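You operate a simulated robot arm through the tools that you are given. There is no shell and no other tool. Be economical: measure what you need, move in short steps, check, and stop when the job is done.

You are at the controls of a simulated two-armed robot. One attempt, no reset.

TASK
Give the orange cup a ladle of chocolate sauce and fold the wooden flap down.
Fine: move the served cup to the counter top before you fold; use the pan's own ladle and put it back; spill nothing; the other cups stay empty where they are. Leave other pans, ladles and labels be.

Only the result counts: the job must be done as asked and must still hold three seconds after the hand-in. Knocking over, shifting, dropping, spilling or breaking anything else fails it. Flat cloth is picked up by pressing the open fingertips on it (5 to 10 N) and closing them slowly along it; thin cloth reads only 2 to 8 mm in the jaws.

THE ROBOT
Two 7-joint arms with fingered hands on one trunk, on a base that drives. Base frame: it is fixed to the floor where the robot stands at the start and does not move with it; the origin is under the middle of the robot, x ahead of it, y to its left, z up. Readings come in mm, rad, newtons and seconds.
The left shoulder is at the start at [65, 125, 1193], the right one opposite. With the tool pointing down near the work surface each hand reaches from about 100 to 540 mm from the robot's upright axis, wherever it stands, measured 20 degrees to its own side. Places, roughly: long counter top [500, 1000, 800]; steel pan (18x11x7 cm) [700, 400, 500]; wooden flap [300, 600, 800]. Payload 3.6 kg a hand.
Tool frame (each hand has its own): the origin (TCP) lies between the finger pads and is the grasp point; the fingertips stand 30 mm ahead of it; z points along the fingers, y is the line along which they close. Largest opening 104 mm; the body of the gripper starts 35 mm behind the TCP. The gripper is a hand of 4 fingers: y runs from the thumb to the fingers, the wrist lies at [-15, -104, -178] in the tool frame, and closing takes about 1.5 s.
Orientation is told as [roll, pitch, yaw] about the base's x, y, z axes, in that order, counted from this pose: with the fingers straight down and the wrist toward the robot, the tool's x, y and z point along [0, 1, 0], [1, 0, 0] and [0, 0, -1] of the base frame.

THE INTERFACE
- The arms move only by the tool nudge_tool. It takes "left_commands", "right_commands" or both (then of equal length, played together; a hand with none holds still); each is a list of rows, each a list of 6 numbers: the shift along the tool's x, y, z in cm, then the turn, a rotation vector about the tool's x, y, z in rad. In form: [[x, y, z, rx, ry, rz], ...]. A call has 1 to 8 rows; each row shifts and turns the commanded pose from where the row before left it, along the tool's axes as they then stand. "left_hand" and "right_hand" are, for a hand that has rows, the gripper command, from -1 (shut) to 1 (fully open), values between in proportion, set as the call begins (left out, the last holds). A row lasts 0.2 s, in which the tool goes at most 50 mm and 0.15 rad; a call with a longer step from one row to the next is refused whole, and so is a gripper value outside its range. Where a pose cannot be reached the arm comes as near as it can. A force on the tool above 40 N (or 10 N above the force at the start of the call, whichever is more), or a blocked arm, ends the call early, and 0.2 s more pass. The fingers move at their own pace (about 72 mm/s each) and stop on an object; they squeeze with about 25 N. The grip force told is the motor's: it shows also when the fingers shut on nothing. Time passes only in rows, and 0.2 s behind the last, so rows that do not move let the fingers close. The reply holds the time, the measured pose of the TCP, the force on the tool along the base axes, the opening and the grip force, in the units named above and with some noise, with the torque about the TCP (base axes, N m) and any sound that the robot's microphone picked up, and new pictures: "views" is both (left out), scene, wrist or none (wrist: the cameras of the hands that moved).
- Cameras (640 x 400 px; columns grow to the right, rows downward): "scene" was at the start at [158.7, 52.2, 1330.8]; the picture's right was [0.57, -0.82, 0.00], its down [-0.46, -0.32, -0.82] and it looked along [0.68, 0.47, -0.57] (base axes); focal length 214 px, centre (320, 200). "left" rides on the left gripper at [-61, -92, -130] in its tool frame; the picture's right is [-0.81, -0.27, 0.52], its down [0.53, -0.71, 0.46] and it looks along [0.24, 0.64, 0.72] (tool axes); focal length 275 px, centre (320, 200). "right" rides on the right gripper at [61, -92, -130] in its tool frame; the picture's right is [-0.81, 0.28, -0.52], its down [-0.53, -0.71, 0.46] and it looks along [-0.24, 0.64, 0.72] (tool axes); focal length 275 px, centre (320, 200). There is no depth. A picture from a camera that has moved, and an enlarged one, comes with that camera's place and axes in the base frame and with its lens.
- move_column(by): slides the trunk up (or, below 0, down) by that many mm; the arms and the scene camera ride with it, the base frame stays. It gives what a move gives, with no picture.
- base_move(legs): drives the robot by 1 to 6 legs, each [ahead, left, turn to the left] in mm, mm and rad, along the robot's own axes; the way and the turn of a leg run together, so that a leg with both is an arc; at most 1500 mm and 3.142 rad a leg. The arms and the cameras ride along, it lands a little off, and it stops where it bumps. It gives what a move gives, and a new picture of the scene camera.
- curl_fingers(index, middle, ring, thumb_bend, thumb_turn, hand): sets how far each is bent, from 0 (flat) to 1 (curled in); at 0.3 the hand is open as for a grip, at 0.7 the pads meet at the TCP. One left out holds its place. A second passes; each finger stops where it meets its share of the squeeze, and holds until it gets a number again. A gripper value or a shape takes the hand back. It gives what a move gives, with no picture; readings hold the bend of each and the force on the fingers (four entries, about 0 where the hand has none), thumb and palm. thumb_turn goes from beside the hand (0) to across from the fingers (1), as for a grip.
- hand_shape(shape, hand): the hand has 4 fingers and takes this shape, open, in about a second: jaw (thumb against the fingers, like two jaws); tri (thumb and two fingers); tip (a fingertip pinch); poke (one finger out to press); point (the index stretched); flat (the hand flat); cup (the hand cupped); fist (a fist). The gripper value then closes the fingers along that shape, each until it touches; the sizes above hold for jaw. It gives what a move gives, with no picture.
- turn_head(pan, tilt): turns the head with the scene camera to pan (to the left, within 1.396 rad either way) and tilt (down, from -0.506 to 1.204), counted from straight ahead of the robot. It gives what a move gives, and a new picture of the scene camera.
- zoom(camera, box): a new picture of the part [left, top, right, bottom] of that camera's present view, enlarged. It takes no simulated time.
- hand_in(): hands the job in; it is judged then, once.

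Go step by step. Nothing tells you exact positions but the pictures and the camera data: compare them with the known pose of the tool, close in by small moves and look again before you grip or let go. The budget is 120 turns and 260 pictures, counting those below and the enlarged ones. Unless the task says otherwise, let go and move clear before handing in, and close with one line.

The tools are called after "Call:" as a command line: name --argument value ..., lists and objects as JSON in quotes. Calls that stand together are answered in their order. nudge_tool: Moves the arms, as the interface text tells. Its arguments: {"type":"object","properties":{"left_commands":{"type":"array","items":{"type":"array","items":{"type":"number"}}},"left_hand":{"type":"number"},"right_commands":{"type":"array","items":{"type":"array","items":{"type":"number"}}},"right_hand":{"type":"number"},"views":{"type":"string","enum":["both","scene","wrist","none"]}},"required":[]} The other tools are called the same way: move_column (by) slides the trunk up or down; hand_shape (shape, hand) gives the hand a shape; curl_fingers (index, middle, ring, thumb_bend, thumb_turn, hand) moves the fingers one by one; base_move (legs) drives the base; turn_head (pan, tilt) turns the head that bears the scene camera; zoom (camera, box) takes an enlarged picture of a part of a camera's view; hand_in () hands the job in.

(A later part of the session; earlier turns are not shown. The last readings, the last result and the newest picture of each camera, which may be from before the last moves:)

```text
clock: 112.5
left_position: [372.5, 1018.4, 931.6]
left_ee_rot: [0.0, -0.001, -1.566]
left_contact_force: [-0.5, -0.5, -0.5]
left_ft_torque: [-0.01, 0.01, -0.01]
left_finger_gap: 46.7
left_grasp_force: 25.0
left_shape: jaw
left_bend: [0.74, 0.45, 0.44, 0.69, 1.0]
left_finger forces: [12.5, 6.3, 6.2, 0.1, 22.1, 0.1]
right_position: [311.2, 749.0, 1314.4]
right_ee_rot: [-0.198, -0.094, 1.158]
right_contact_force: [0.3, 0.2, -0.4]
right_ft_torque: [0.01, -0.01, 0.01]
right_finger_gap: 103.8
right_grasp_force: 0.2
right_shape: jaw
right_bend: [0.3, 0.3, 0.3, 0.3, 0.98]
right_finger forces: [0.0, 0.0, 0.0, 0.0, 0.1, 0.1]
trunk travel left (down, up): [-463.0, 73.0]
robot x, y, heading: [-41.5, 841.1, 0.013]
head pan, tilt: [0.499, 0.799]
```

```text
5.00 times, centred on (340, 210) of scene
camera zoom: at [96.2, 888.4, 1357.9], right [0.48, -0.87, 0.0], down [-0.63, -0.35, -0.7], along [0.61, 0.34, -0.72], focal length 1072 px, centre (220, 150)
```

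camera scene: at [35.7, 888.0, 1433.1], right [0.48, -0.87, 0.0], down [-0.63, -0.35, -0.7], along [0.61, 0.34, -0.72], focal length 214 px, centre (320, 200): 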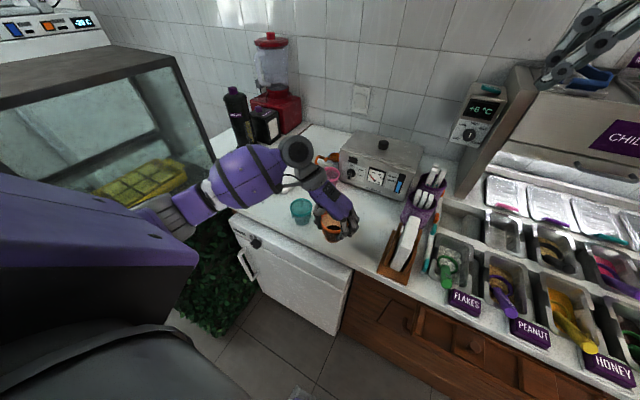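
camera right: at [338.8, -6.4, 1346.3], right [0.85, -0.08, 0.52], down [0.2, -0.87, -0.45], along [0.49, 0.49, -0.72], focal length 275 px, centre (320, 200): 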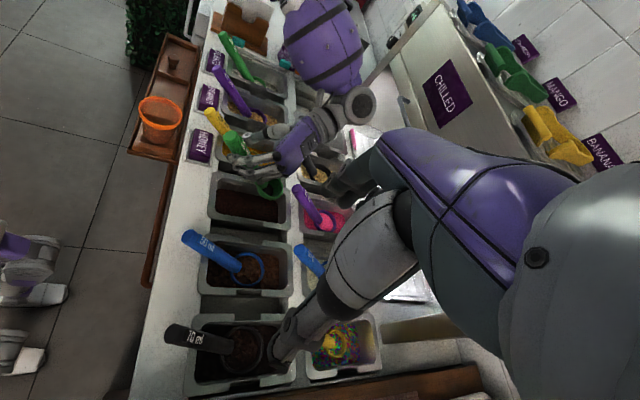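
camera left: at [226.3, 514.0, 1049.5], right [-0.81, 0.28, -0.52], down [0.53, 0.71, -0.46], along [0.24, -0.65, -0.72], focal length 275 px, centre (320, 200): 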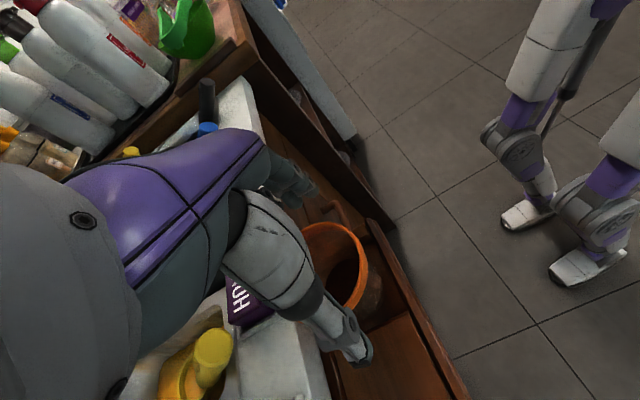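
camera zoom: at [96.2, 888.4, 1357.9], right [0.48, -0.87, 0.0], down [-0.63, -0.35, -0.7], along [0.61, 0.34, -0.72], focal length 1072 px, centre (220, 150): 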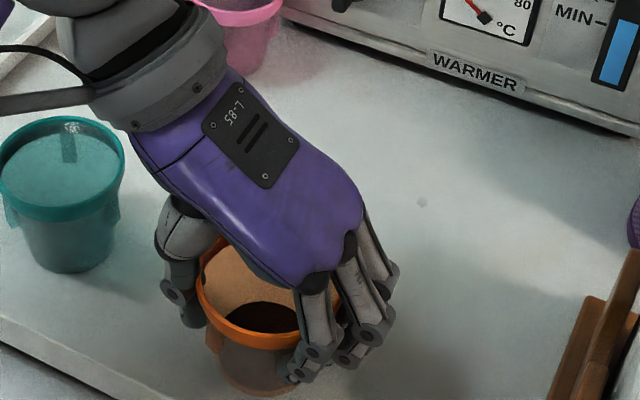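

Call:
move_column --by -6

Call:
move_column --by -5

```text
clock: 113.1
left_position: [372.8, 1018.3, 925.1]
left_ee_rot: [0.0, 0.0, -1.567]
left_contact_force: [0.5, -0.4, -1.0]
left_ft_torque: [-0.02, 0.01, 0.02]
left_finger_gap: 46.6
left_grasp_force: 25.6
left_shape: jaw
left_bend: [0.74, 0.45, 0.44, 0.69, 1.0]
left_finger forces: [12.3, 6.2, 6.3, 0.0, 22.0, 0.1]
right_position: [309.8, 750.5, 1307.4]
right_ee_rot: [-0.199, -0.094, 1.16]
right_contact_force: [-0.3, -0.4, -0.2]
right_ft_torque: [0.0, -0.03, -0.01]
right_finger_gap: 103.9
right_grasp_force: 0.1
right_shape: jaw
right_bend: [0.3, 0.3, 0.3, 0.3, 0.98]
right_finger forces: [0.0, 0.1, 0.0, 0.0, 0.0, 0.0]
trunk travel left (down, up): [-457.0, 79.0]
robot x, y, heading: [-44.5, 849.2, 0.009]
head pan, tilt: [0.499, 0.799]
```

```text
clock: 113.6
left_position: [372.6, 1018.5, 919.7]
left_ee_rot: [0.001, -0.001, -1.568]
left_contact_force: [-0.4, 0.4, 0.1]
left_ft_torque: [0.01, -0.01, -0.01]
left_finger_gap: 46.6
left_grasp_force: 24.9
left_shape: jaw
left_bend: [0.74, 0.45, 0.44, 0.69, 1.0]
left_finger forces: [12.4, 6.2, 6.2, 0.0, 22.0, 0.0]
right_position: [311.8, 749.8, 1302.5]
right_ee_rot: [-0.198, -0.095, 1.16]
right_contact_force: [-0.8, 1.4, -0.4]
right_ft_torque: [-0.02, 0.0, 0.0]
right_finger_gap: 103.4
right_grasp_force: 0.1
right_shape: jaw
right_bend: [0.3, 0.3, 0.3, 0.3, 0.98]
right_finger forces: [0.1, 0.0, 0.0, 0.0, 0.0, 0.0]
trunk travel left (down, up): [-452.0, 84.0]
robot x, y, heading: [-45.2, 848.8, 0.006]
head pan, tilt: [0.499, 0.799]
```

Call:
move_column --by -5

Call:
move_column --by -4

Call:
zoom --camera "scene" --box '[280, 170, 380, 270]'

```text
clock: 114.1
left_position: [371.5, 1016.0, 916.0]
left_ee_rot: [0.0, 0.0, -1.567]
left_contact_force: [-0.3, 0.3, -0.7]
left_ft_torque: [0.0, 0.02, 0.0]
left_finger_gap: 46.7
left_grasp_force: 24.9
left_shape: jaw
left_bend: [0.74, 0.45, 0.44, 0.69, 1.0]
left_finger forces: [12.4, 6.3, 6.5, 0.0, 22.1, 0.0]
right_position: [310.7, 749.4, 1297.3]
right_ee_rot: [-0.199, -0.095, 1.16]
right_contact_force: [0.2, -0.1, 0.0]
right_ft_torque: [-0.02, -0.01, 0.02]
right_finger_gap: 103.7
right_grasp_force: 0.0
right_shape: jaw
right_bend: [0.3, 0.3, 0.3, 0.3, 0.98]
right_finger forces: [0.0, 0.0, 0.0, 0.0, 0.1, 0.0]
trunk travel left (down, up): [-447.0, 89.0]
robot x, y, heading: [-42.8, 847.9, 0.007]
head pan, tilt: [0.499, 0.799]
```

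```text
clock: 114.7
left_position: [371.4, 1016.9, 914.0]
left_ee_rot: [0.003, -0.002, -1.567]
left_contact_force: [-1.4, 2.2, 13.2]
left_ft_torque: [-0.13, -0.07, 0.0]
left_finger_gap: 46.8
left_grasp_force: 25.1
left_shape: jaw
left_bend: [0.74, 0.45, 0.44, 0.69, 1.0]
left_finger forces: [12.4, 6.5, 6.4, 0.0, 24.0, 0.1]
right_position: [309.7, 749.6, 1294.2]
right_ee_rot: [-0.201, -0.095, 1.16]
right_contact_force: [0.3, -0.4, -0.5]
right_ft_torque: [0.01, 0.02, -0.02]
right_finger_gap: 104.0
right_grasp_force: 0.1
right_shape: jaw
right_bend: [0.3, 0.3, 0.3, 0.3, 0.98]
right_finger forces: [0.0, 0.1, 0.0, 0.1, 0.0, 0.0]
trunk travel left (down, up): [-443.0, 93.0]
robot x, y, heading: [-42.2, 848.8, 0.004]
head pan, tilt: [0.499, 0.799]
```

```text
4.00 times, centred on (330, 220) of scene
camera zoom: at [106.0, 888.4, 1334.7], right [0.48, -0.87, 0.0], down [-0.63, -0.35, -0.7], along [0.61, 0.34, -0.72], focal length 858 px, centre (280, 120)
```

zoom: 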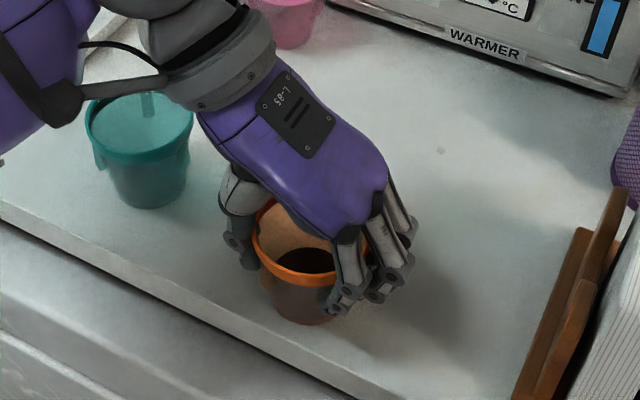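

The cup touches the counter. I relieve 2 mm and open slowly.

Call:
move_column --by 2

Call:
nudge_tool --left_commands '[[0, 0, 0, 0, 0, 0], [0, 0, 0, 0, 0, 0], [0, 0, 0, 0, 0, 0], [0, 0, 0, 0, 0, 0]]' --left_hand 0.3 --views "none"

Call:
nudge_tool --left_commands '[[0, 0, 0, 0, 0, 0], [0, 0, 0, 0, 0, 0], [0, 0, 0, 0, 0, 0], [0, 0, 0, 0, 0, 0]]' --left_hand 0.85 --views "none"

Call:
zoom --camera "scene" --box '[280, 170, 380, 270]'

```text
clock: 115.2
left_position: [370.8, 1017.0, 914.0]
left_ee_rot: [-0.001, 0.0, -1.567]
left_contact_force: [-0.1, -0.3, 6.2]
left_ft_torque: [-0.13, -0.07, 0.01]
left_finger_gap: 46.8
left_grasp_force: 24.4
left_shape: jaw
left_bend: [0.74, 0.45, 0.44, 0.69, 1.0]
left_finger forces: [12.7, 6.6, 7.1, 0.1, 22.9, 0.0]
right_position: [311.6, 749.6, 1295.2]
right_ee_rot: [-0.199, -0.095, 1.159]
right_contact_force: [0.2, 0.0, 0.3]
right_ft_torque: [-0.02, 0.01, 0.0]
right_finger_gap: 103.7
right_grasp_force: 0.0
right_shape: jaw
right_bend: [0.3, 0.3, 0.3, 0.3, 0.98]
right_finger forces: [0.0, 0.0, 0.0, 0.0, 0.1, 0.0]
trunk travel left (down, up): [-445.0, 91.0]
robot x, y, heading: [-41.8, 847.8, 0.007]
head pan, tilt: [0.499, 0.799]
```

```text
clock: 116.2
left_position: [371.8, 1018.8, 913.6]
left_ee_rot: [0.0, 0.0, -1.567]
left_contact_force: [-0.2, -0.2, 0.1]
left_ft_torque: [-0.01, 0.04, 0.01]
left_finger_gap: 67.2
left_grasp_force: 0.0
left_shape: jaw
left_bend: [0.28, 0.39, 0.36, 0.62, 1.0]
left_finger forces: [0.1, 3.0, 2.9, 0.0, 0.0, 0.0]
right_position: [309.6, 749.8, 1295.3]
right_ee_rot: [-0.2, -0.094, 1.158]
right_contact_force: [0.0, -0.2, 0.0]
right_ft_torque: [0.02, 0.02, 0.0]
right_finger_gap: 103.7
right_grasp_force: 0.1
right_shape: jaw
right_bend: [0.3, 0.3, 0.3, 0.3, 0.98]
right_finger forces: [0.0, 0.1, 0.0, 0.0, 0.1, 0.1]
trunk travel left (down, up): [-445.0, 91.0]
robot x, y, heading: [-42.1, 848.6, 0.004]
head pan, tilt: [0.499, 0.799]
```

```text
clock: 117.2
left_position: [372.8, 1018.1, 913.0]
left_ee_rot: [0.001, 0.0, -1.568]
left_contact_force: [-0.6, 0.0, 0.3]
left_ft_torque: [-0.01, 0.01, -0.03]
left_finger_gap: 96.1
left_grasp_force: 0.1
left_shape: jaw
left_bend: [0.32, 0.31, 0.3, 0.31, 0.98]
left_finger forces: [0.0, 0.0, 0.0, 0.1, 0.0, 0.0]
right_position: [310.7, 750.2, 1295.7]
right_ee_rot: [-0.199, -0.093, 1.159]
right_contact_force: [0.3, 0.9, 0.4]
right_ft_torque: [-0.02, 0.02, 0.0]
right_finger_gap: 103.9
right_grasp_force: 0.0
right_shape: jaw
right_bend: [0.3, 0.3, 0.3, 0.3, 0.98]
right_finger forces: [0.1, 0.0, 0.1, 0.0, 0.0, 0.0]
trunk travel left (down, up): [-445.0, 91.0]
robot x, y, heading: [-42.9, 845.0, 0.005]
head pan, tilt: [0.499, 0.799]
```

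```text
4.00 times, centred on (330, 220) of scene
camera zoom: at [105.8, 888.4, 1336.8], right [0.48, -0.87, 0.0], down [-0.63, -0.35, -0.7], along [0.61, 0.34, -0.72], focal length 858 px, centre (280, 120)
```

zoom: 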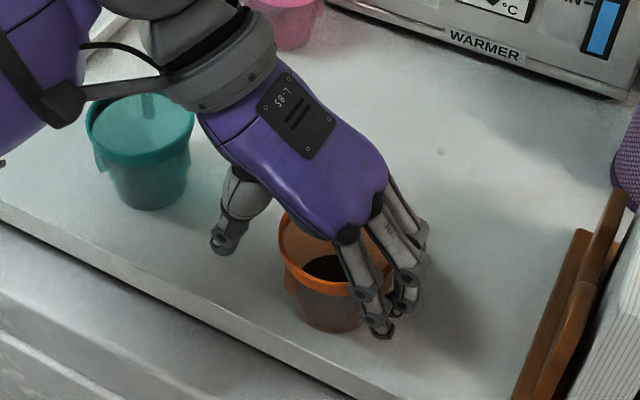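

Call:
zoom --camera "scene" --box '[320, 215, 370, 260]'

Call:
zoom --camera "left" --box '[200, 100, 500, 380]'

```text
8.89 times, centred on (345, 238) of scene
camera zoom: at [105.8, 888.4, 1336.8], right [0.48, -0.87, 0.0], down [-0.63, -0.35, -0.7], along [0.61, 0.34, -0.72], focal length 1906 px, centre (98, -133)
```

zoom: 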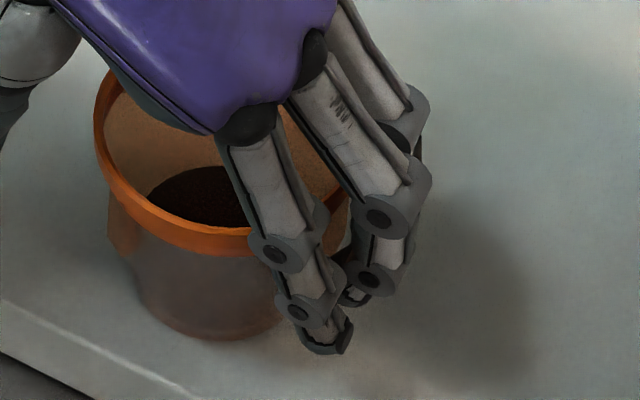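

```text
1.43 times, centred on (350, 240) of left
camera zoom: at [310.4, 1109.7, 1044.9], right [-0.81, 0.27, -0.52], down [0.53, 0.71, -0.46], along [0.25, -0.64, -0.72], focal length 393 px, centre (277, 143)
```

zoom: 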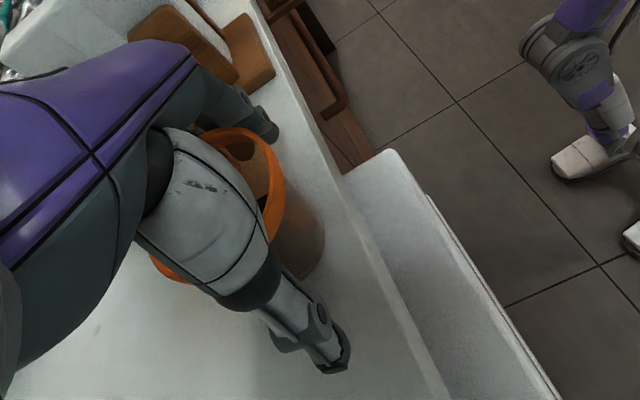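

The fingers are outside the cup, close to its right side. I shift the hand 10 mm to the right and lift off.

Call:
nudge_tool --left_commands '[[0, 0.5, 0, 0, 0, 0], [0, 0.5, 0, 0, 0, 0], [0, 0, -1, 0, 0, 0], [0, 0, -2, 0, 0, 0], [0, 0, -2, 0, 0, 0], [0, 0, -2, 0, 0, 0], [0, 0, -2, 0, 0, 0], [0, 0, 0, 0, 0, 0]]' --left_hand 1 --views "scene"

Call:
zoom --camera "scene" --box '[280, 160, 420, 270]'

```text
clock: 119.0
left_position: [371.5, 1008.5, 1002.4]
left_ee_rot: [0.0, 0.001, -1.566]
left_contact_force: [-0.1, 0.3, -0.2]
left_ft_torque: [0.03, 0.02, 0.0]
left_finger_gap: 103.5
left_grasp_force: 0.1
left_shape: jaw
left_bend: [0.3, 0.3, 0.3, 0.3, 0.98]
left_finger forces: [0.1, 0.1, 0.0, 0.0, 0.1, 0.0]
right_position: [311.3, 751.1, 1295.3]
right_ee_rot: [-0.199, -0.094, 1.16]
right_contact_force: [0.0, -0.1, -0.1]
right_ft_torque: [0.02, -0.01, -0.02]
right_finger_gap: 103.8
right_grasp_force: 0.0
right_shape: jaw
right_bend: [0.3, 0.3, 0.3, 0.3, 0.98]
right_finger forces: [0.0, 0.0, 0.1, 0.0, 0.0, 0.1]
trunk travel left (down, up): [-445.0, 91.0]
robot x, y, heading: [-42.5, 846.4, 0.008]
head pan, tilt: [0.499, 0.799]
camera scene: at [105.8, 888.5, 1336.8], right [0.48, -0.87, 0.0], down [-0.63, -0.35, -0.7], along [0.61, 0.34, -0.72], focal length 214 px, centre (320, 200)
```

scene: 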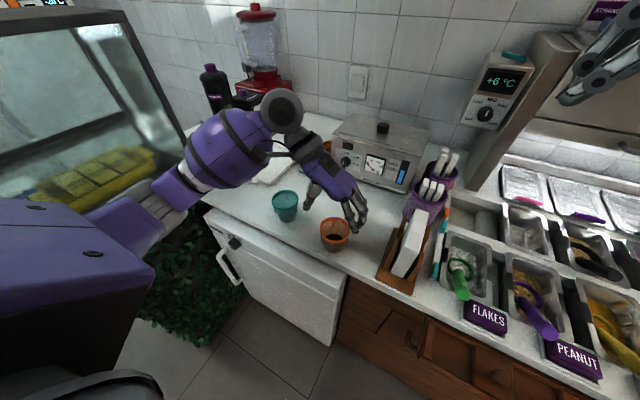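

```text
3.64 times, centred on (350, 215) of scene
camera zoom: at [105.8, 888.5, 1336.8], right [0.48, -0.87, 0.0], down [-0.63, -0.35, -0.7], along [0.61, 0.34, -0.72], focal length 780 px, centre (211, 146)
```

zoom: 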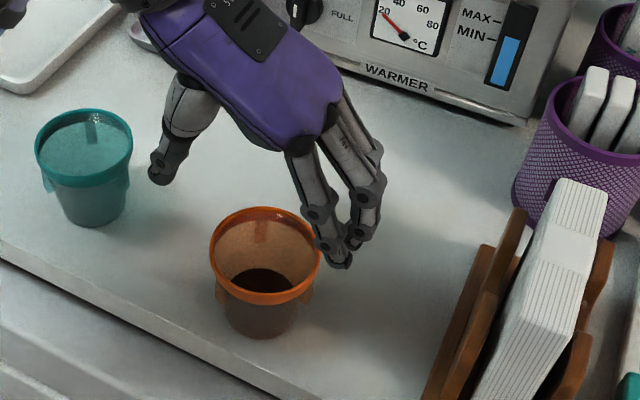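

The served cup stands safely on the counter, nothing spilled. Now back off and drive right to the flap.

Call:
base_move --legs '[[-120, 0, 0], [0, -500, 0]]'

Call:
turn_head --pan 0.5 --tilt 0.9

Call:
zoom --camera "scene" --box '[200, 160, 400, 300]'

```text
clock: 124.7
left_position: [255.0, 507.9, 1004.4]
left_ee_rot: [0.0, 0.0, -1.573]
left_contact_force: [0.4, -0.4, 0.1]
left_ft_torque: [-0.04, -0.02, -0.02]
left_finger_gap: 103.6
left_grasp_force: 0.2
left_shape: jaw
left_bend: [0.3, 0.3, 0.3, 0.3, 0.98]
left_finger forces: [0.0, 0.0, 0.0, 0.0, 0.0, 0.0]
right_position: [192.6, 249.5, 1294.3]
right_ee_rot: [-0.199, -0.094, 1.153]
right_contact_force: [0.5, -1.0, 0.4]
right_ft_torque: [0.0, 0.02, -0.02]
right_finger_gap: 103.7
right_grasp_force: 0.0
right_shape: jaw
right_bend: [0.3, 0.3, 0.3, 0.3, 0.98]
right_finger forces: [0.1, 0.0, 0.0, 0.0, 0.0, 0.1]
trunk travel left (down, up): [-445.0, 91.0]
robot x, y, heading: [-159.8, 344.5, 0.005]
head pan, tilt: [0.499, 0.799]
camera scene: at [-11.9, 388.3, 1336.8], right [0.48, -0.88, 0.0], down [-0.63, -0.34, -0.7], along [0.61, 0.34, -0.72], focal length 214 px, centre (320, 200)
```

scene: 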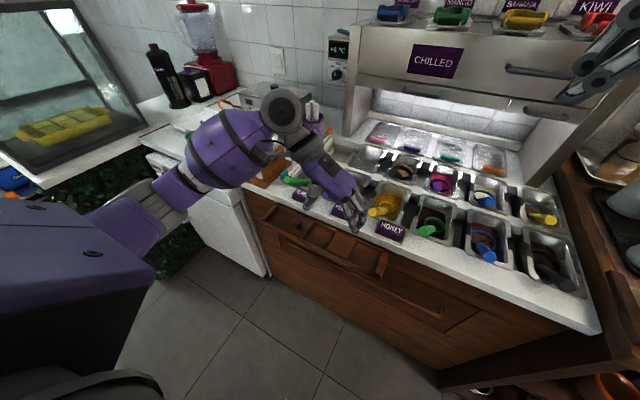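

```text
clock: 125.4
left_position: [255.4, 506.9, 1002.9]
left_ee_rot: [0.001, -0.001, -1.571]
left_contact_force: [-0.4, 0.3, 1.0]
left_ft_torque: [-0.02, 0.01, 0.0]
left_finger_gap: 103.6
left_grasp_force: 0.0
left_shape: jaw
left_bend: [0.3, 0.3, 0.3, 0.3, 0.98]
left_finger forces: [0.0, 0.0, 0.0, 0.0, 0.0, 0.1]
right_position: [193.1, 248.5, 1295.0]
right_ee_rot: [-0.199, -0.094, 1.153]
right_contact_force: [0.5, 0.0, 0.3]
right_ft_torque: [-0.01, 0.02, 0.02]
right_finger_gap: 103.7
right_grasp_force: 0.1
right_shape: jaw
right_bend: [0.3, 0.3, 0.3, 0.3, 0.98]
right_finger forces: [0.0, 0.0, 0.0, 0.0, 0.1, 0.0]
trunk travel left (down, up): [-445.0, 91.0]
robot x, y, heading: [-164.1, 343.6, 0.005]
head pan, tilt: [0.499, 0.901]
camera scene: at [-16.4, 385.9, 1328.9], right [0.48, -0.88, 0.0], down [-0.69, -0.38, -0.62], along [0.55, 0.3, -0.78], focal length 214 px, centre (320, 200)
```

scene: 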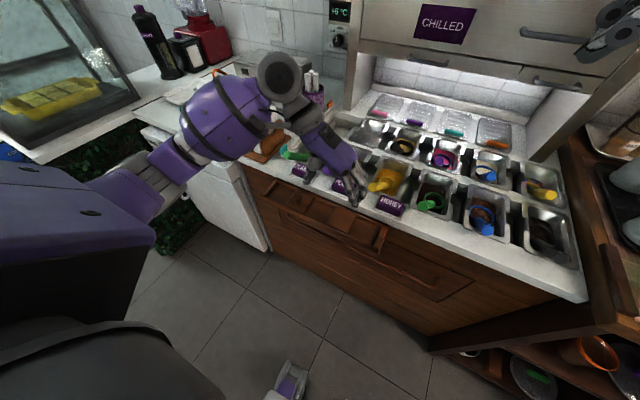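

```text
2.86 times, centred on (300, 230) of scene
camera zoom: at [-16.4, 385.9, 1328.9], right [0.48, -0.88, 0.0], down [-0.69, -0.38, -0.62], along [0.55, 0.3, -0.78], focal length 613 px, centre (377, 114)
```

zoom: 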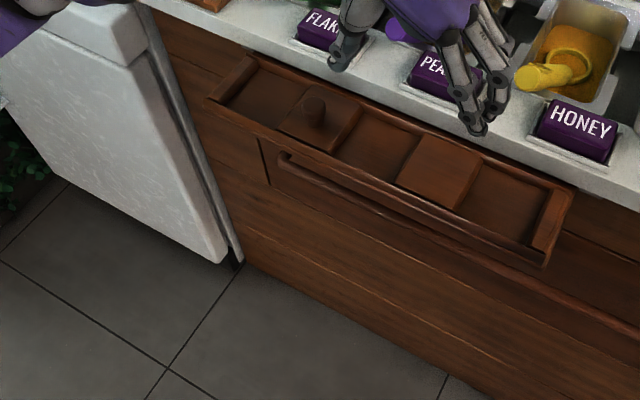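

Call:
zoom --camera "scene" --box '[240, 175, 320, 230]'

Call:
zoom --camera "scene" --box '[300, 195, 390, 255]'

Call:
zoom --camera "left" --box '[240, 150, 560, 400]'

```text
7.27 times, centred on (280, 202) of scene
camera zoom: at [-16.4, 385.9, 1328.9], right [0.48, -0.88, 0.0], down [-0.69, -0.38, -0.62], along [0.55, 0.3, -0.78], focal length 1560 px, centre (611, 182)
```

zoom: 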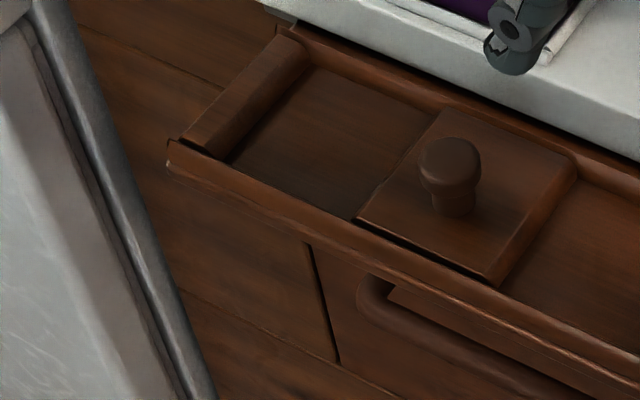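

```text
6.67 times, centred on (345, 225) of scene
camera zoom: at [-16.4, 385.9, 1328.9], right [0.48, -0.88, 0.0], down [-0.69, -0.38, -0.62], along [0.55, 0.3, -0.78], focal length 1430 px, centre (153, 33)
```

zoom: 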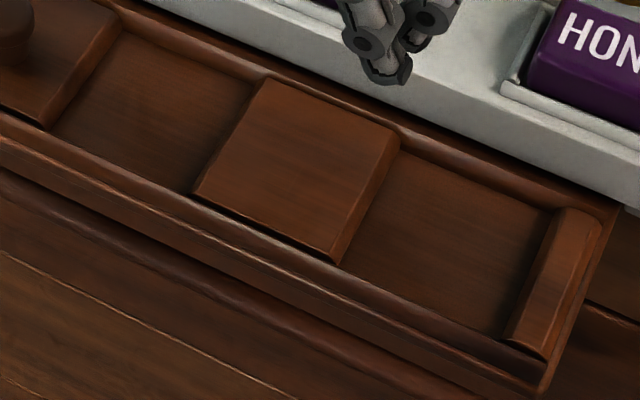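

```text
1.60 times, centred on (400, 275) of left
camera zoom: at [194.3, 599.3, 1135.0], right [-0.81, 0.28, -0.52], down [0.53, 0.71, -0.46], along [0.24, -0.65, -0.72], focal length 440 px, centre (192, 80)
```

zoom: 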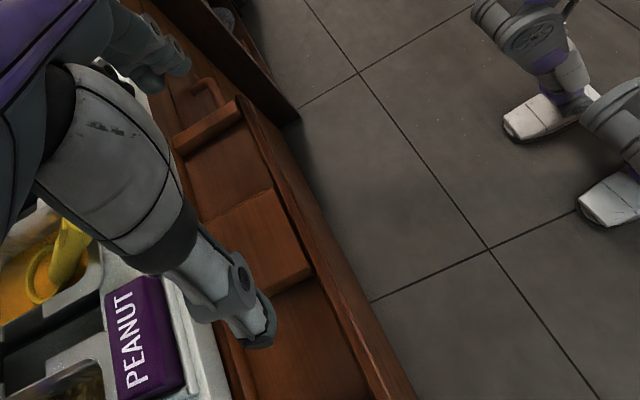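

The flap is a board hinged at the counter front, about x 265–350, y 368–748, with a knobbed block on it. I'll close the hand and test-press on its outer rail near the middle.

Call:
nudge_tool --left_commands '[[0, -2.0, 0, 0, 0, 0], [0, -2.0, 0, 0, 0, 0], [0, 0, 2.5, 0, 0, 0], [0, 0, 2.5, 0, 0, 0], [0, 0, 2.5, 0, 0, 0], [0, 0, 2.5, 0, 0, 0], [0, 0, 0, 0, 0, 0], [0, 0, 0, 0, 0, 0]]' --left_hand -1 --views "both"

Call:
zoom --camera "scene" --box '[220, 170, 400, 290]'

```text
clock: 127.2
left_position: [254.9, 547.1, 903.4]
left_ee_rot: [0.0, -0.001, -1.571]
left_contact_force: [-0.4, 0.8, 1.1]
left_ft_torque: [0.01, 0.0, 0.0]
left_finger_gap: 0.0
left_grasp_force: 24.4
left_shape: jaw
left_bend: [0.7, 0.7, 0.7, 0.47, 1.0]
left_finger forces: [0.1, 0.1, 0.0, 0.1, 0.1, 0.0]
right_position: [192.5, 249.8, 1296.6]
right_ee_rot: [-0.2, -0.096, 1.154]
right_contact_force: [0.6, -0.2, -0.4]
right_ft_torque: [0.02, 0.02, -0.02]
right_finger_gap: 104.0
right_grasp_force: 0.0
right_shape: jaw
right_bend: [0.3, 0.3, 0.3, 0.3, 0.98]
right_finger forces: [0.1, 0.0, 0.0, 0.0, 0.0, 0.0]
trunk travel left (down, up): [-445.0, 91.0]
robot x, y, heading: [-162.3, 351.3, 0.004]
head pan, tilt: [0.499, 0.901]
camera scene: at [-16.4, 385.9, 1328.9], right [0.48, -0.88, 0.0], down [-0.69, -0.38, -0.62], along [0.54, 0.3, -0.78], focal length 214 px, centre (320, 200)
camera left: at [193.9, 639.3, 1035.1], right [-0.81, 0.28, -0.52], down [0.53, 0.71, -0.46], along [0.24, -0.65, -0.72], focal length 275 px, centre (320, 200)
```

scene: 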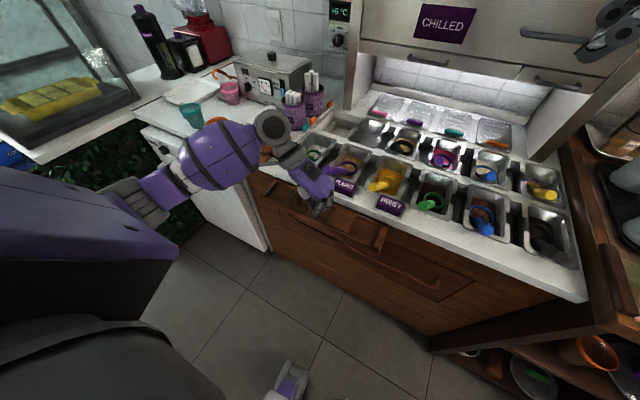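
left: 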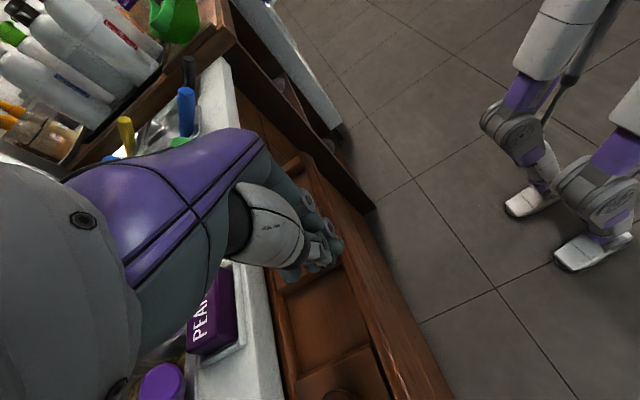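

```text
3.33 times, centred on (310, 230) of scene
camera zoom: at [-16.4, 385.9, 1328.9], right [0.48, -0.88, 0.0], down [-0.69, -0.38, -0.62], along [0.54, 0.3, -0.78], focal length 715 px, centre (353, 100)
```

zoom: 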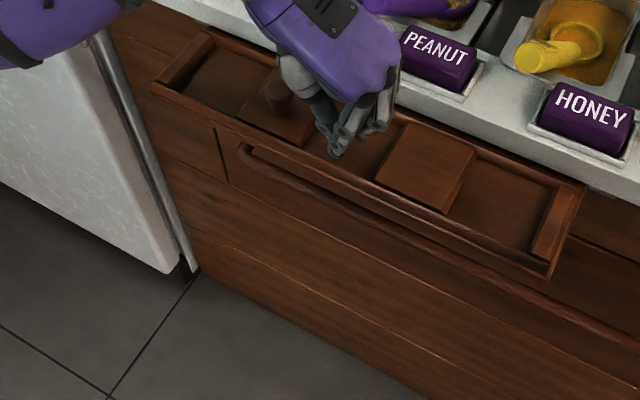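

Call:
nudge_tool --left_commands '[[-0.4, 0, 0.8, 0, 0, 0], [0, 0, 0.8, 0, 0, 0], [0, 0, 0.6, 0, 0, 0], [0, 0, 0.6, 0, 0, 0], [0, 0, 0.6, 0, 0, 0], [0, 0, 0.6, 0, 0, 0], [0, 0, 0.6, 0, 0, 0], [0, 0, 0.6, 0, 0, 0]]' --views "wrist"

Call:
zoom --camera "scene" --box '[220, 170, 400, 290]'

```text
clock: 129.0
left_position: [251.5, 545.8, 853.7]
left_ee_rot: [0.005, -0.004, -1.572]
left_contact_force: [-1.6, -4.8, 15.1]
left_ft_torque: [-0.11, -0.15, -0.08]
left_finger_gap: 0.1
left_grasp_force: 25.0
left_shape: jaw
left_bend: [0.7, 0.7, 0.7, 0.47, 1.0]
left_finger forces: [0.0, 24.9, 0.1, 0.0, 0.1, 0.0]
right_position: [191.9, 248.1, 1296.5]
right_ee_rot: [-0.201, -0.096, 1.152]
right_contact_force: [-0.5, 0.3, 0.3]
right_ft_torque: [-0.01, -0.04, -0.01]
right_finger_gap: 103.7
right_grasp_force: 0.1
right_shape: jaw
right_bend: [0.3, 0.3, 0.3, 0.3, 0.98]
right_finger forces: [0.1, 0.1, 0.0, 0.1, 0.0, 0.0]
trunk travel left (down, up): [-445.0, 91.0]
robot x, y, heading: [-163.7, 345.5, 0.002]
head pan, tilt: [0.499, 0.901]
camera left: at [190.1, 637.8, 984.9], right [-0.81, 0.27, -0.52], down [0.54, 0.71, -0.46], along [0.25, -0.65, -0.72], focal length 275 px, centre (320, 200)
```

left: 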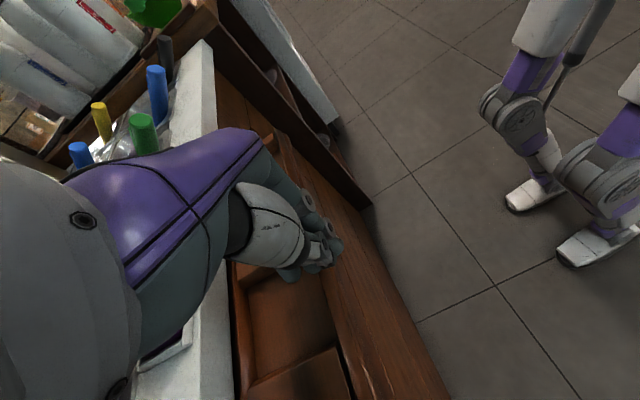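

```text
3.33 times, centred on (310, 230) of scene
camera zoom: at [-18.0, 384.5, 1329.3], right [0.48, -0.88, 0.0], down [-0.69, -0.38, -0.62], along [0.55, 0.3, -0.78], focal length 715 px, centre (353, 100)
```

zoom: 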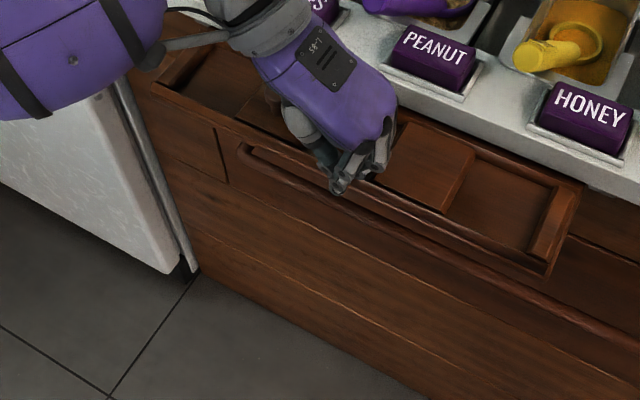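

Contact on the rail at z≈823 with 15 N. I press a bit harder.

Call:
nudge_tool --left_commands '[[0, 0, 0.4, 0, 0, 0], [0, 0, 0.4, 0, 0, 0], [0, 0, 0.4, 0, 0, 0], [0, 0, 0.4, 0, 0, 0], [0, 0, 0.4, 0, 0, 0]]' --views "none"

Call:
zoom --camera "scene" --box '[220, 170, 400, 290]'

```text
clock: 130.2
left_position: [252.1, 547.7, 830.2]
left_ee_rot: [0.0, 0.0, -1.571]
left_contact_force: [-0.7, -0.7, 4.7]
left_ft_torque: [-0.01, -0.06, 0.02]
left_finger_gap: 0.1
left_grasp_force: 25.0
left_shape: jaw
left_bend: [0.7, 0.7, 0.7, 0.47, 1.0]
left_finger forces: [0.0, 0.0, 0.1, 0.0, 0.0, 0.0]
right_position: [192.4, 249.2, 1295.9]
right_ee_rot: [-0.199, -0.095, 1.154]
right_contact_force: [0.0, -0.7, 0.0]
right_ft_torque: [-0.01, -0.02, -0.03]
right_finger_gap: 103.8
right_grasp_force: 0.2
right_shape: jaw
right_bend: [0.3, 0.3, 0.3, 0.3, 0.98]
right_finger forces: [0.0, 0.0, 0.0, 0.0, 0.1, 0.1]
trunk travel left (down, up): [-445.0, 91.0]
robot x, y, heading: [-161.8, 346.8, 0.003]
head pan, tilt: [0.499, 0.901]
```

```text
3.33 times, centred on (310, 230) of scene
camera zoom: at [-16.6, 385.7, 1328.8], right [0.48, -0.88, 0.0], down [-0.69, -0.38, -0.62], along [0.54, 0.3, -0.78], focal length 715 px, centre (353, 100)
```

zoom: 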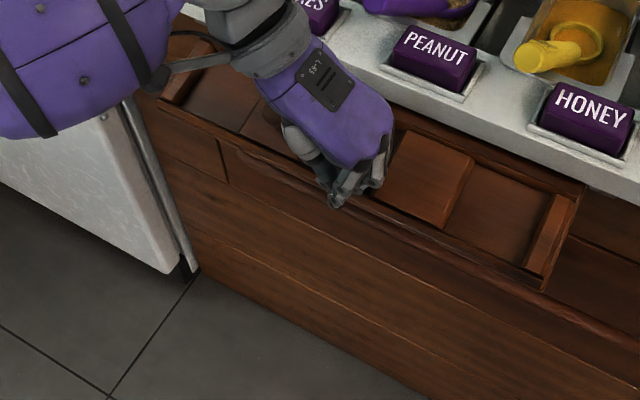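

It folds with friction – the edge has dropped. I follow the arc: down and gradually inward.

Call:
nudge_tool --left_commands '[[0.1, 0, 0.8, 0, 0, 0], [0.2, 0, 0.8, 0, 0, 0], [0.3, 0, 0.7, 0, 0, 0], [0.4, 0, 0.7, 0, 0, 0], [0.5, 0, 0.7, 0, 0, 0], [0.5, 0, 0.6, 0, 0, 0], [0, 0, 0, 0, 0, 0]]' --views "wrist"

Call:
zoom --camera "scene" --box '[220, 170, 400, 290]'

```text
clock: 131.8
left_position: [272.4, 546.6, 789.0]
left_ee_rot: [-0.001, 0.001, -1.57]
left_contact_force: [0.2, -1.1, 0.7]
left_ft_torque: [0.0, 0.02, 0.03]
left_finger_gap: 0.0
left_grasp_force: 24.7
left_shape: jaw
left_bend: [0.7, 0.7, 0.7, 0.47, 1.0]
left_finger forces: [0.1, 0.0, 0.0, 0.0, 0.0, 0.0]
right_position: [193.5, 248.6, 1295.4]
right_ee_rot: [-0.2, -0.096, 1.152]
right_contact_force: [0.4, 0.1, 1.8]
right_ft_torque: [0.0, -0.01, -0.02]
right_finger_gap: 103.7
right_grasp_force: 0.0
right_shape: jaw
right_bend: [0.3, 0.3, 0.3, 0.3, 0.98]
right_finger forces: [0.0, 0.1, 0.0, 0.0, 0.1, 0.0]
trunk travel left (down, up): [-445.0, 91.0]
robot x, y, heading: [-162.0, 350.4, 0.005]
head pan, tilt: [0.499, 0.901]
camera left: at [211.0, 638.9, 919.8], right [-0.81, 0.28, -0.52], down [0.53, 0.71, -0.46], along [0.24, -0.65, -0.72], focal length 275 px, centre (320, 200)
```

left: 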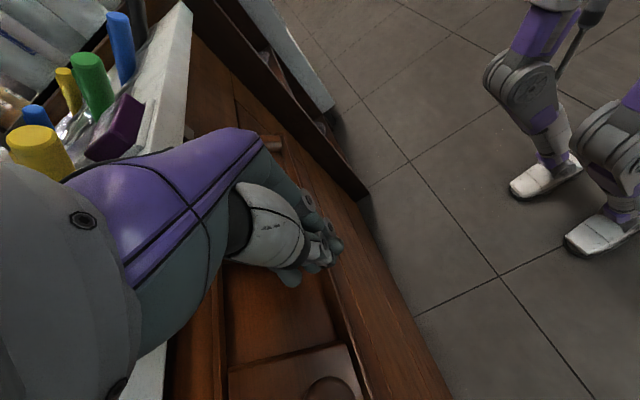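

```text
3.33 times, centred on (310, 230) of scene
camera zoom: at [-16.5, 386.0, 1328.9], right [0.48, -0.88, 0.0], down [-0.69, -0.38, -0.62], along [0.54, 0.3, -0.78], focal length 715 px, centre (353, 100)
```

zoom: 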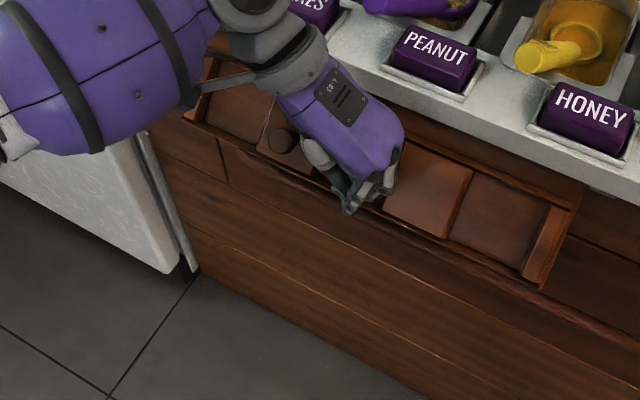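

About half folded. I tilt the hand so the fingers point inward (palm clear of the counter) and push on.

Call:
nudge_tool --left_commands '[[0, 0, 0.3, 0, 0.15, 0], [0, 0, 0.4, 0, 0.15, 0], [0, 0, 0.5, 0, 0.15, 0], [0, 0, 0.6, 0, 0.15, 0], [0, 0, 0.6, 0, 0.15, 0], [0, 0, 0, 0, 0, 0]]' --views "wrist"

Call:
zoom --camera "scene" --box '[220, 170, 400, 290]'

```text
clock: 133.2
left_position: [281.0, 548.2, 765.9]
left_ee_rot: [0.752, -0.001, -1.571]
left_contact_force: [0.3, 0.6, 0.2]
left_ft_torque: [0.0, 0.01, 0.03]
left_finger_gap: 0.0
left_grasp_force: 25.6
left_shape: jaw
left_bend: [0.7, 0.7, 0.7, 0.47, 1.0]
left_finger forces: [0.0, 0.0, 0.1, 0.0, 0.0, 0.0]
right_position: [194.0, 248.7, 1295.3]
right_ee_rot: [-0.198, -0.092, 1.154]
right_contact_force: [0.4, 0.5, 0.0]
right_ft_torque: [0.0, 0.04, 0.0]
right_finger_gap: 104.0
right_grasp_force: 0.1
right_shape: jaw
right_bend: [0.3, 0.3, 0.3, 0.3, 0.98]
right_finger forces: [0.0, 0.1, 0.0, 0.1, 0.0, 0.1]
trunk travel left (down, up): [-445.0, 91.0]
robot x, y, heading: [-160.5, 346.6, 0.001]
head pan, tilt: [0.499, 0.901]
camera left: at [145.8, 639.5, 821.4], right [-0.24, 0.28, -0.93], down [0.7, 0.71, 0.03], along [0.67, -0.65, -0.36], focal length 275 px, centre (320, 200)
```

left: 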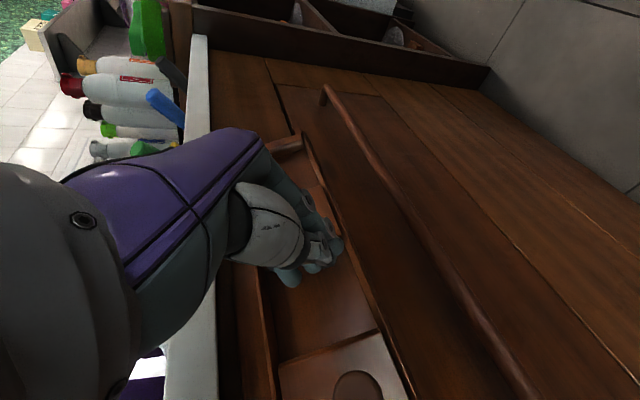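

```text
3.33 times, centred on (310, 230) of scene
camera zoom: at [-16.3, 385.9, 1328.9], right [0.48, -0.88, 0.0], down [-0.69, -0.38, -0.62], along [0.54, 0.3, -0.78], focal length 715 px, centre (353, 100)
```

zoom: 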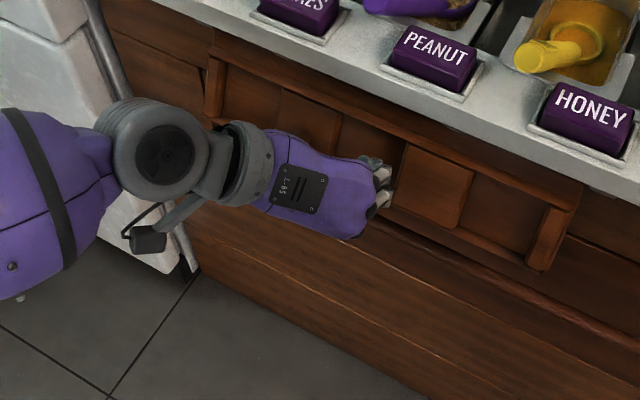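

Nearly there. Pushing the flap the last bit toward the cabinet front.

Call:
nudge_tool --left_commands '[[0.31, 0, 0.42, 0, 0, 0], [0.31, 0, 0.42, 0, 0, 0], [0.31, 0, 0.42, 0, 0, 0], [0.31, 0, 0.42, 0, 0, 0], [0.31, 0, 0.42, 0, 0, 0], [0.31, 0, 0.42, 0, 0, 0], [0, 0, 0, 0, 0, 0]]' --views "wrist"

Call:
zoom --camera "scene" --box '[220, 170, 400, 290]'

```text
clock: 134.8
left_position: [311.4, 545.9, 760.2]
left_ee_rot: [0.751, 0.0, -1.571]
left_contact_force: [-0.7, 0.4, 0.3]
left_ft_torque: [0.01, 0.02, -0.01]
left_finger_gap: 0.2
left_grasp_force: 25.0
left_shape: jaw
left_bend: [0.7, 0.7, 0.7, 0.47, 1.0]
left_finger forces: [0.0, 0.1, 0.0, 0.1, 0.1, 0.0]
right_position: [193.6, 250.1, 1296.3]
right_ee_rot: [-0.198, -0.095, 1.154]
right_contact_force: [0.5, 0.3, -0.1]
right_ft_torque: [-0.02, 0.03, 0.01]
right_finger_gap: 103.6
right_grasp_force: 0.1
right_shape: jaw
right_bend: [0.3, 0.3, 0.3, 0.3, 0.98]
right_finger forces: [0.0, 0.0, 0.0, 0.0, 0.0, 0.0]
trunk travel left (down, up): [-445.0, 91.0]
robot x, y, heading: [-163.6, 345.3, 0.001]
head pan, tilt: [0.499, 0.901]
camera left: at [176.7, 639.1, 815.4], right [-0.24, 0.27, -0.93], down [0.7, 0.71, 0.03], along [0.67, -0.65, -0.36], focal length 275 px, centre (320, 200)
```

left: 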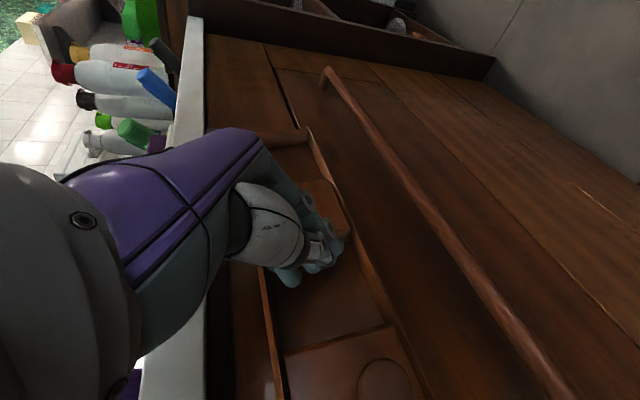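

```text
3.33 times, centred on (310, 230) of scene
camera zoom: at [-16.5, 385.9, 1328.9], right [0.48, -0.88, 0.0], down [-0.69, -0.38, -0.62], along [0.54, 0.3, -0.78], focal length 715 px, centre (353, 100)
```

zoom: 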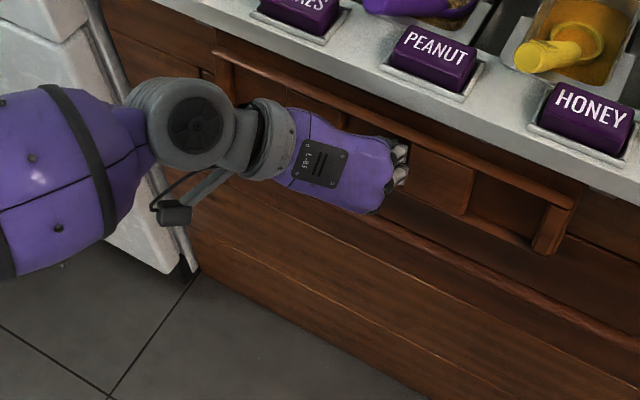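

Call:
nudge_tool --left_commands '[[0.29, 0, 0.27, 0, 0, 0], [0.29, 0, 0.27, 0, 0, 0], [0.29, 0, 0.27, 0, 0, 0], [0.29, 0, 0.27, 0, 0, 0], [0.29, 0, 0.27, 0, 0, 0], [0.29, 0, 0.27, 0, 0, 0], [0, 0, 0, 0, 0, 0]]' --views "wrist"

Call:
zoom --camera "scene" --box '[220, 170, 400, 290]'

```text
clock: 136.4
left_position: [327.6, 544.9, 756.9]
left_ee_rot: [0.738, 0.001, -1.58]
left_contact_force: [-36.0, -3.4, -6.2]
left_ft_torque: [0.07, -0.62, -0.45]
left_finger_gap: 0.0
left_grasp_force: 24.6
left_shape: jaw
left_bend: [0.7, 0.7, 0.7, 0.47, 1.0]
left_finger forces: [0.0, 0.0, 33.2, 0.1, 0.0, 0.1]
right_position: [189.4, 248.7, 1296.5]
right_ee_rot: [-0.202, -0.096, 1.156]
right_contact_force: [-0.5, 0.8, -1.4]
right_ft_torque: [0.0, 0.01, 0.02]
right_finger_gap: 103.8
right_grasp_force: 0.0
right_shape: jaw
right_bend: [0.3, 0.3, 0.3, 0.3, 0.98]
right_finger forces: [0.1, 0.0, 0.1, 0.0, 0.1, 0.1]
trunk travel left (down, up): [-445.0, 91.0]
robot x, y, heading: [-161.4, 348.3, 0.001]
head pan, tilt: [0.499, 0.901]
camera left: at [194.8, 638.4, 813.9], right [-0.25, 0.28, -0.93], down [0.71, 0.71, 0.02], along [0.66, -0.65, -0.37], focal length 275 px, centre (320, 200)
```

left: 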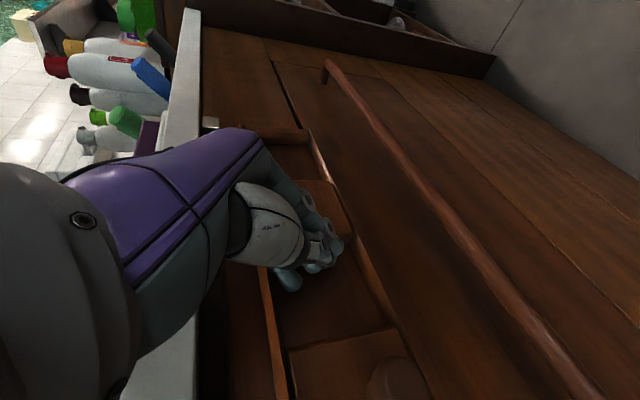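

```text
3.33 times, centred on (310, 230) of scene
camera zoom: at [-19.9, 385.8, 1329.1], right [0.48, -0.88, 0.0], down [-0.69, -0.38, -0.62], along [0.55, 0.3, -0.78], focal length 715 px, centre (353, 100)
```

zoom: 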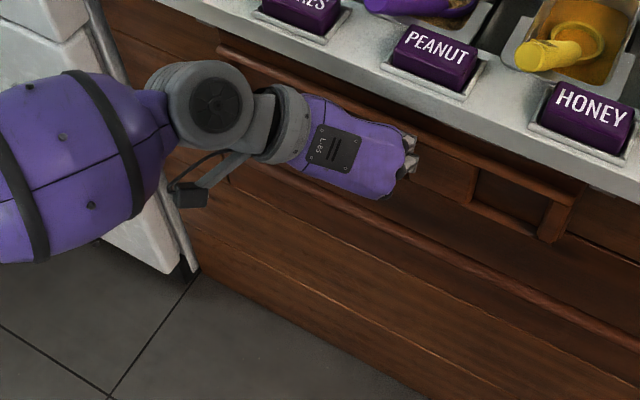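

The flap is against its stop (36 N), fully down. I back the hand off straight away from the counter.

Call:
nudge_tool --left_commands '[[-0.7, 0, -0.7, 0, 0, 0], [-1.4, 0, -1.4, 0, 0, 0], [-1.4, 0, -1.4, 0, 0, 0], [-1.4, 0, -1.4, 0, 0, 0], [-1.4, 0, -1.4, 0, 0, 0], [0, 0, 0, 0, 0, 0]]' --views "none"

Call:
base_move --legs '[[-200, 0, 0]]'

Call:
turn_head --pan 0.3 --tilt 0.65

Call:
zoom --camera "scene" --box '[160, 140, 400, 300]'

```text
clock: 137.8
left_position: [244.5, 548.2, 763.9]
left_ee_rot: [0.751, -0.001, -1.57]
left_contact_force: [-0.3, -0.2, 0.2]
left_ft_torque: [-0.03, 0.01, -0.02]
left_finger_gap: 0.1
left_grasp_force: 25.2
left_shape: jaw
left_bend: [0.7, 0.7, 0.7, 0.47, 1.0]
left_finger forces: [0.0, 0.0, 0.0, 0.0, 0.0, 0.0]
right_position: [194.7, 249.6, 1295.1]
right_ee_rot: [-0.199, -0.094, 1.154]
right_contact_force: [0.6, 0.9, -0.1]
right_ft_torque: [0.0, 0.02, -0.02]
right_finger_gap: 103.9
right_grasp_force: 0.1
right_shape: jaw
right_bend: [0.3, 0.3, 0.3, 0.3, 0.98]
right_finger forces: [0.1, 0.0, 0.0, 0.1, 0.1, 0.0]
trunk travel left (down, up): [-445.0, 91.0]
robot x, y, heading: [-162.3, 348.5, -0.0]
head pan, tilt: [0.499, 0.901]
```

```text
clock: 139.4
left_position: [47.0, 547.3, 764.6]
left_ee_rot: [0.749, 0.0, -1.57]
left_contact_force: [0.1, 0.0, 0.7]
left_ft_torque: [-0.02, 0.0, -0.03]
left_finger_gap: 0.0
left_grasp_force: 25.1
left_shape: jaw
left_bend: [0.7, 0.7, 0.7, 0.47, 1.0]
left_finger forces: [0.0, 0.0, 0.1, 0.1, 0.0, 0.0]
right_position: [-6.1, 249.0, 1294.5]
right_ee_rot: [-0.198, -0.092, 1.152]
right_contact_force: [0.1, -0.3, 0.0]
right_ft_torque: [0.03, -0.01, 0.03]
right_finger_gap: 103.8
right_grasp_force: 0.0
right_shape: jaw
right_bend: [0.3, 0.3, 0.3, 0.3, 0.98]
right_finger forces: [0.0, 0.0, 0.0, 0.0, 0.0, 0.0]
trunk travel left (down, up): [-445.0, 91.0]
robot x, y, heading: [-364.3, 348.6, 0.002]
head pan, tilt: [0.499, 0.901]
camera scene: at [-215.6, 385.5, 1328.9], right [0.48, -0.88, 0.0], down [-0.69, -0.38, -0.62], along [0.55, 0.3, -0.78], focal length 214 px, centre (320, 200)
```

scene: 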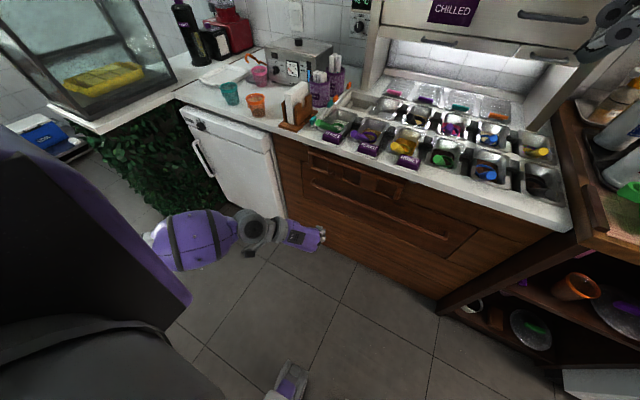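

```text
clock: 140.2
left_position: [47.0, 546.5, 764.2]
left_ee_rot: [0.751, 0.0, -1.571]
left_contact_force: [-0.3, -0.4, -0.2]
left_ft_torque: [0.02, -0.01, -0.03]
left_finger_gap: 0.0
left_grasp_force: 24.8
left_shape: jaw
left_bend: [0.7, 0.7, 0.7, 0.47, 1.0]
left_finger forces: [0.1, 0.1, 0.1, 0.0, 0.0, 0.0]
right_position: [-5.3, 248.7, 1295.2]
right_ee_rot: [-0.198, -0.094, 1.153]
right_contact_force: [0.1, -0.7, -0.2]
right_ft_torque: [0.04, -0.03, 0.0]
right_finger_gap: 103.9
right_grasp_force: 0.0
right_shape: jaw
right_bend: [0.3, 0.3, 0.3, 0.3, 0.98]
right_finger forces: [0.0, 0.0, 0.0, 0.1, 0.1, 0.0]
trunk travel left (down, up): [-445.0, 91.0]
robot x, y, heading: [-356.8, 345.8, -0.002]
head pan, tilt: [0.3, 0.649]
camera scene: at [-198.2, 375.1, 1349.3], right [0.3, -0.95, 0.0], down [-0.58, -0.18, -0.8], along [0.76, 0.24, -0.61], focal length 214 px, centre (320, 200)
```

scene: 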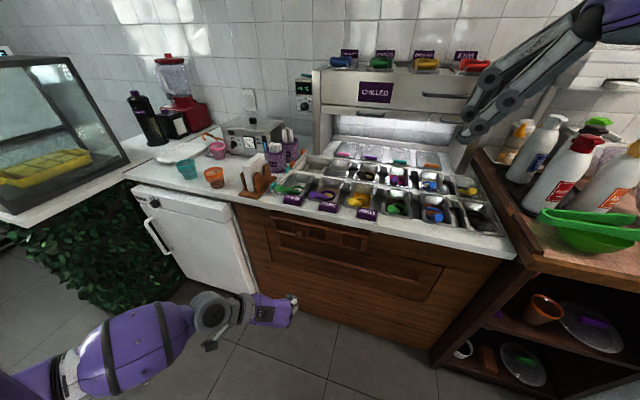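

```text
2.50 times, centred on (280, 220) of scene
camera zoom: at [-198.2, 375.1, 1349.3], right [0.3, -0.95, 0.0], down [-0.58, -0.18, -0.8], along [0.76, 0.24, -0.61], focal length 536 px, centre (420, 150)
```

zoom: 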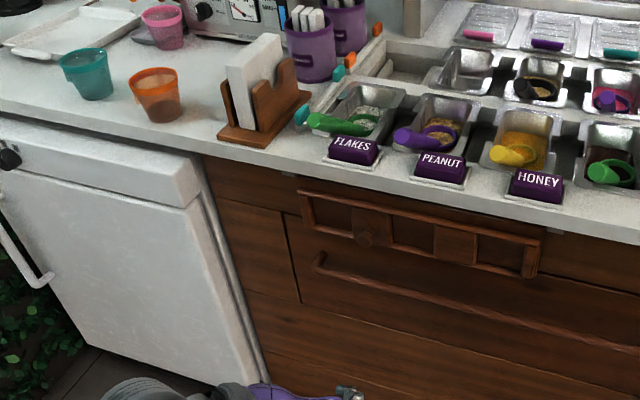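

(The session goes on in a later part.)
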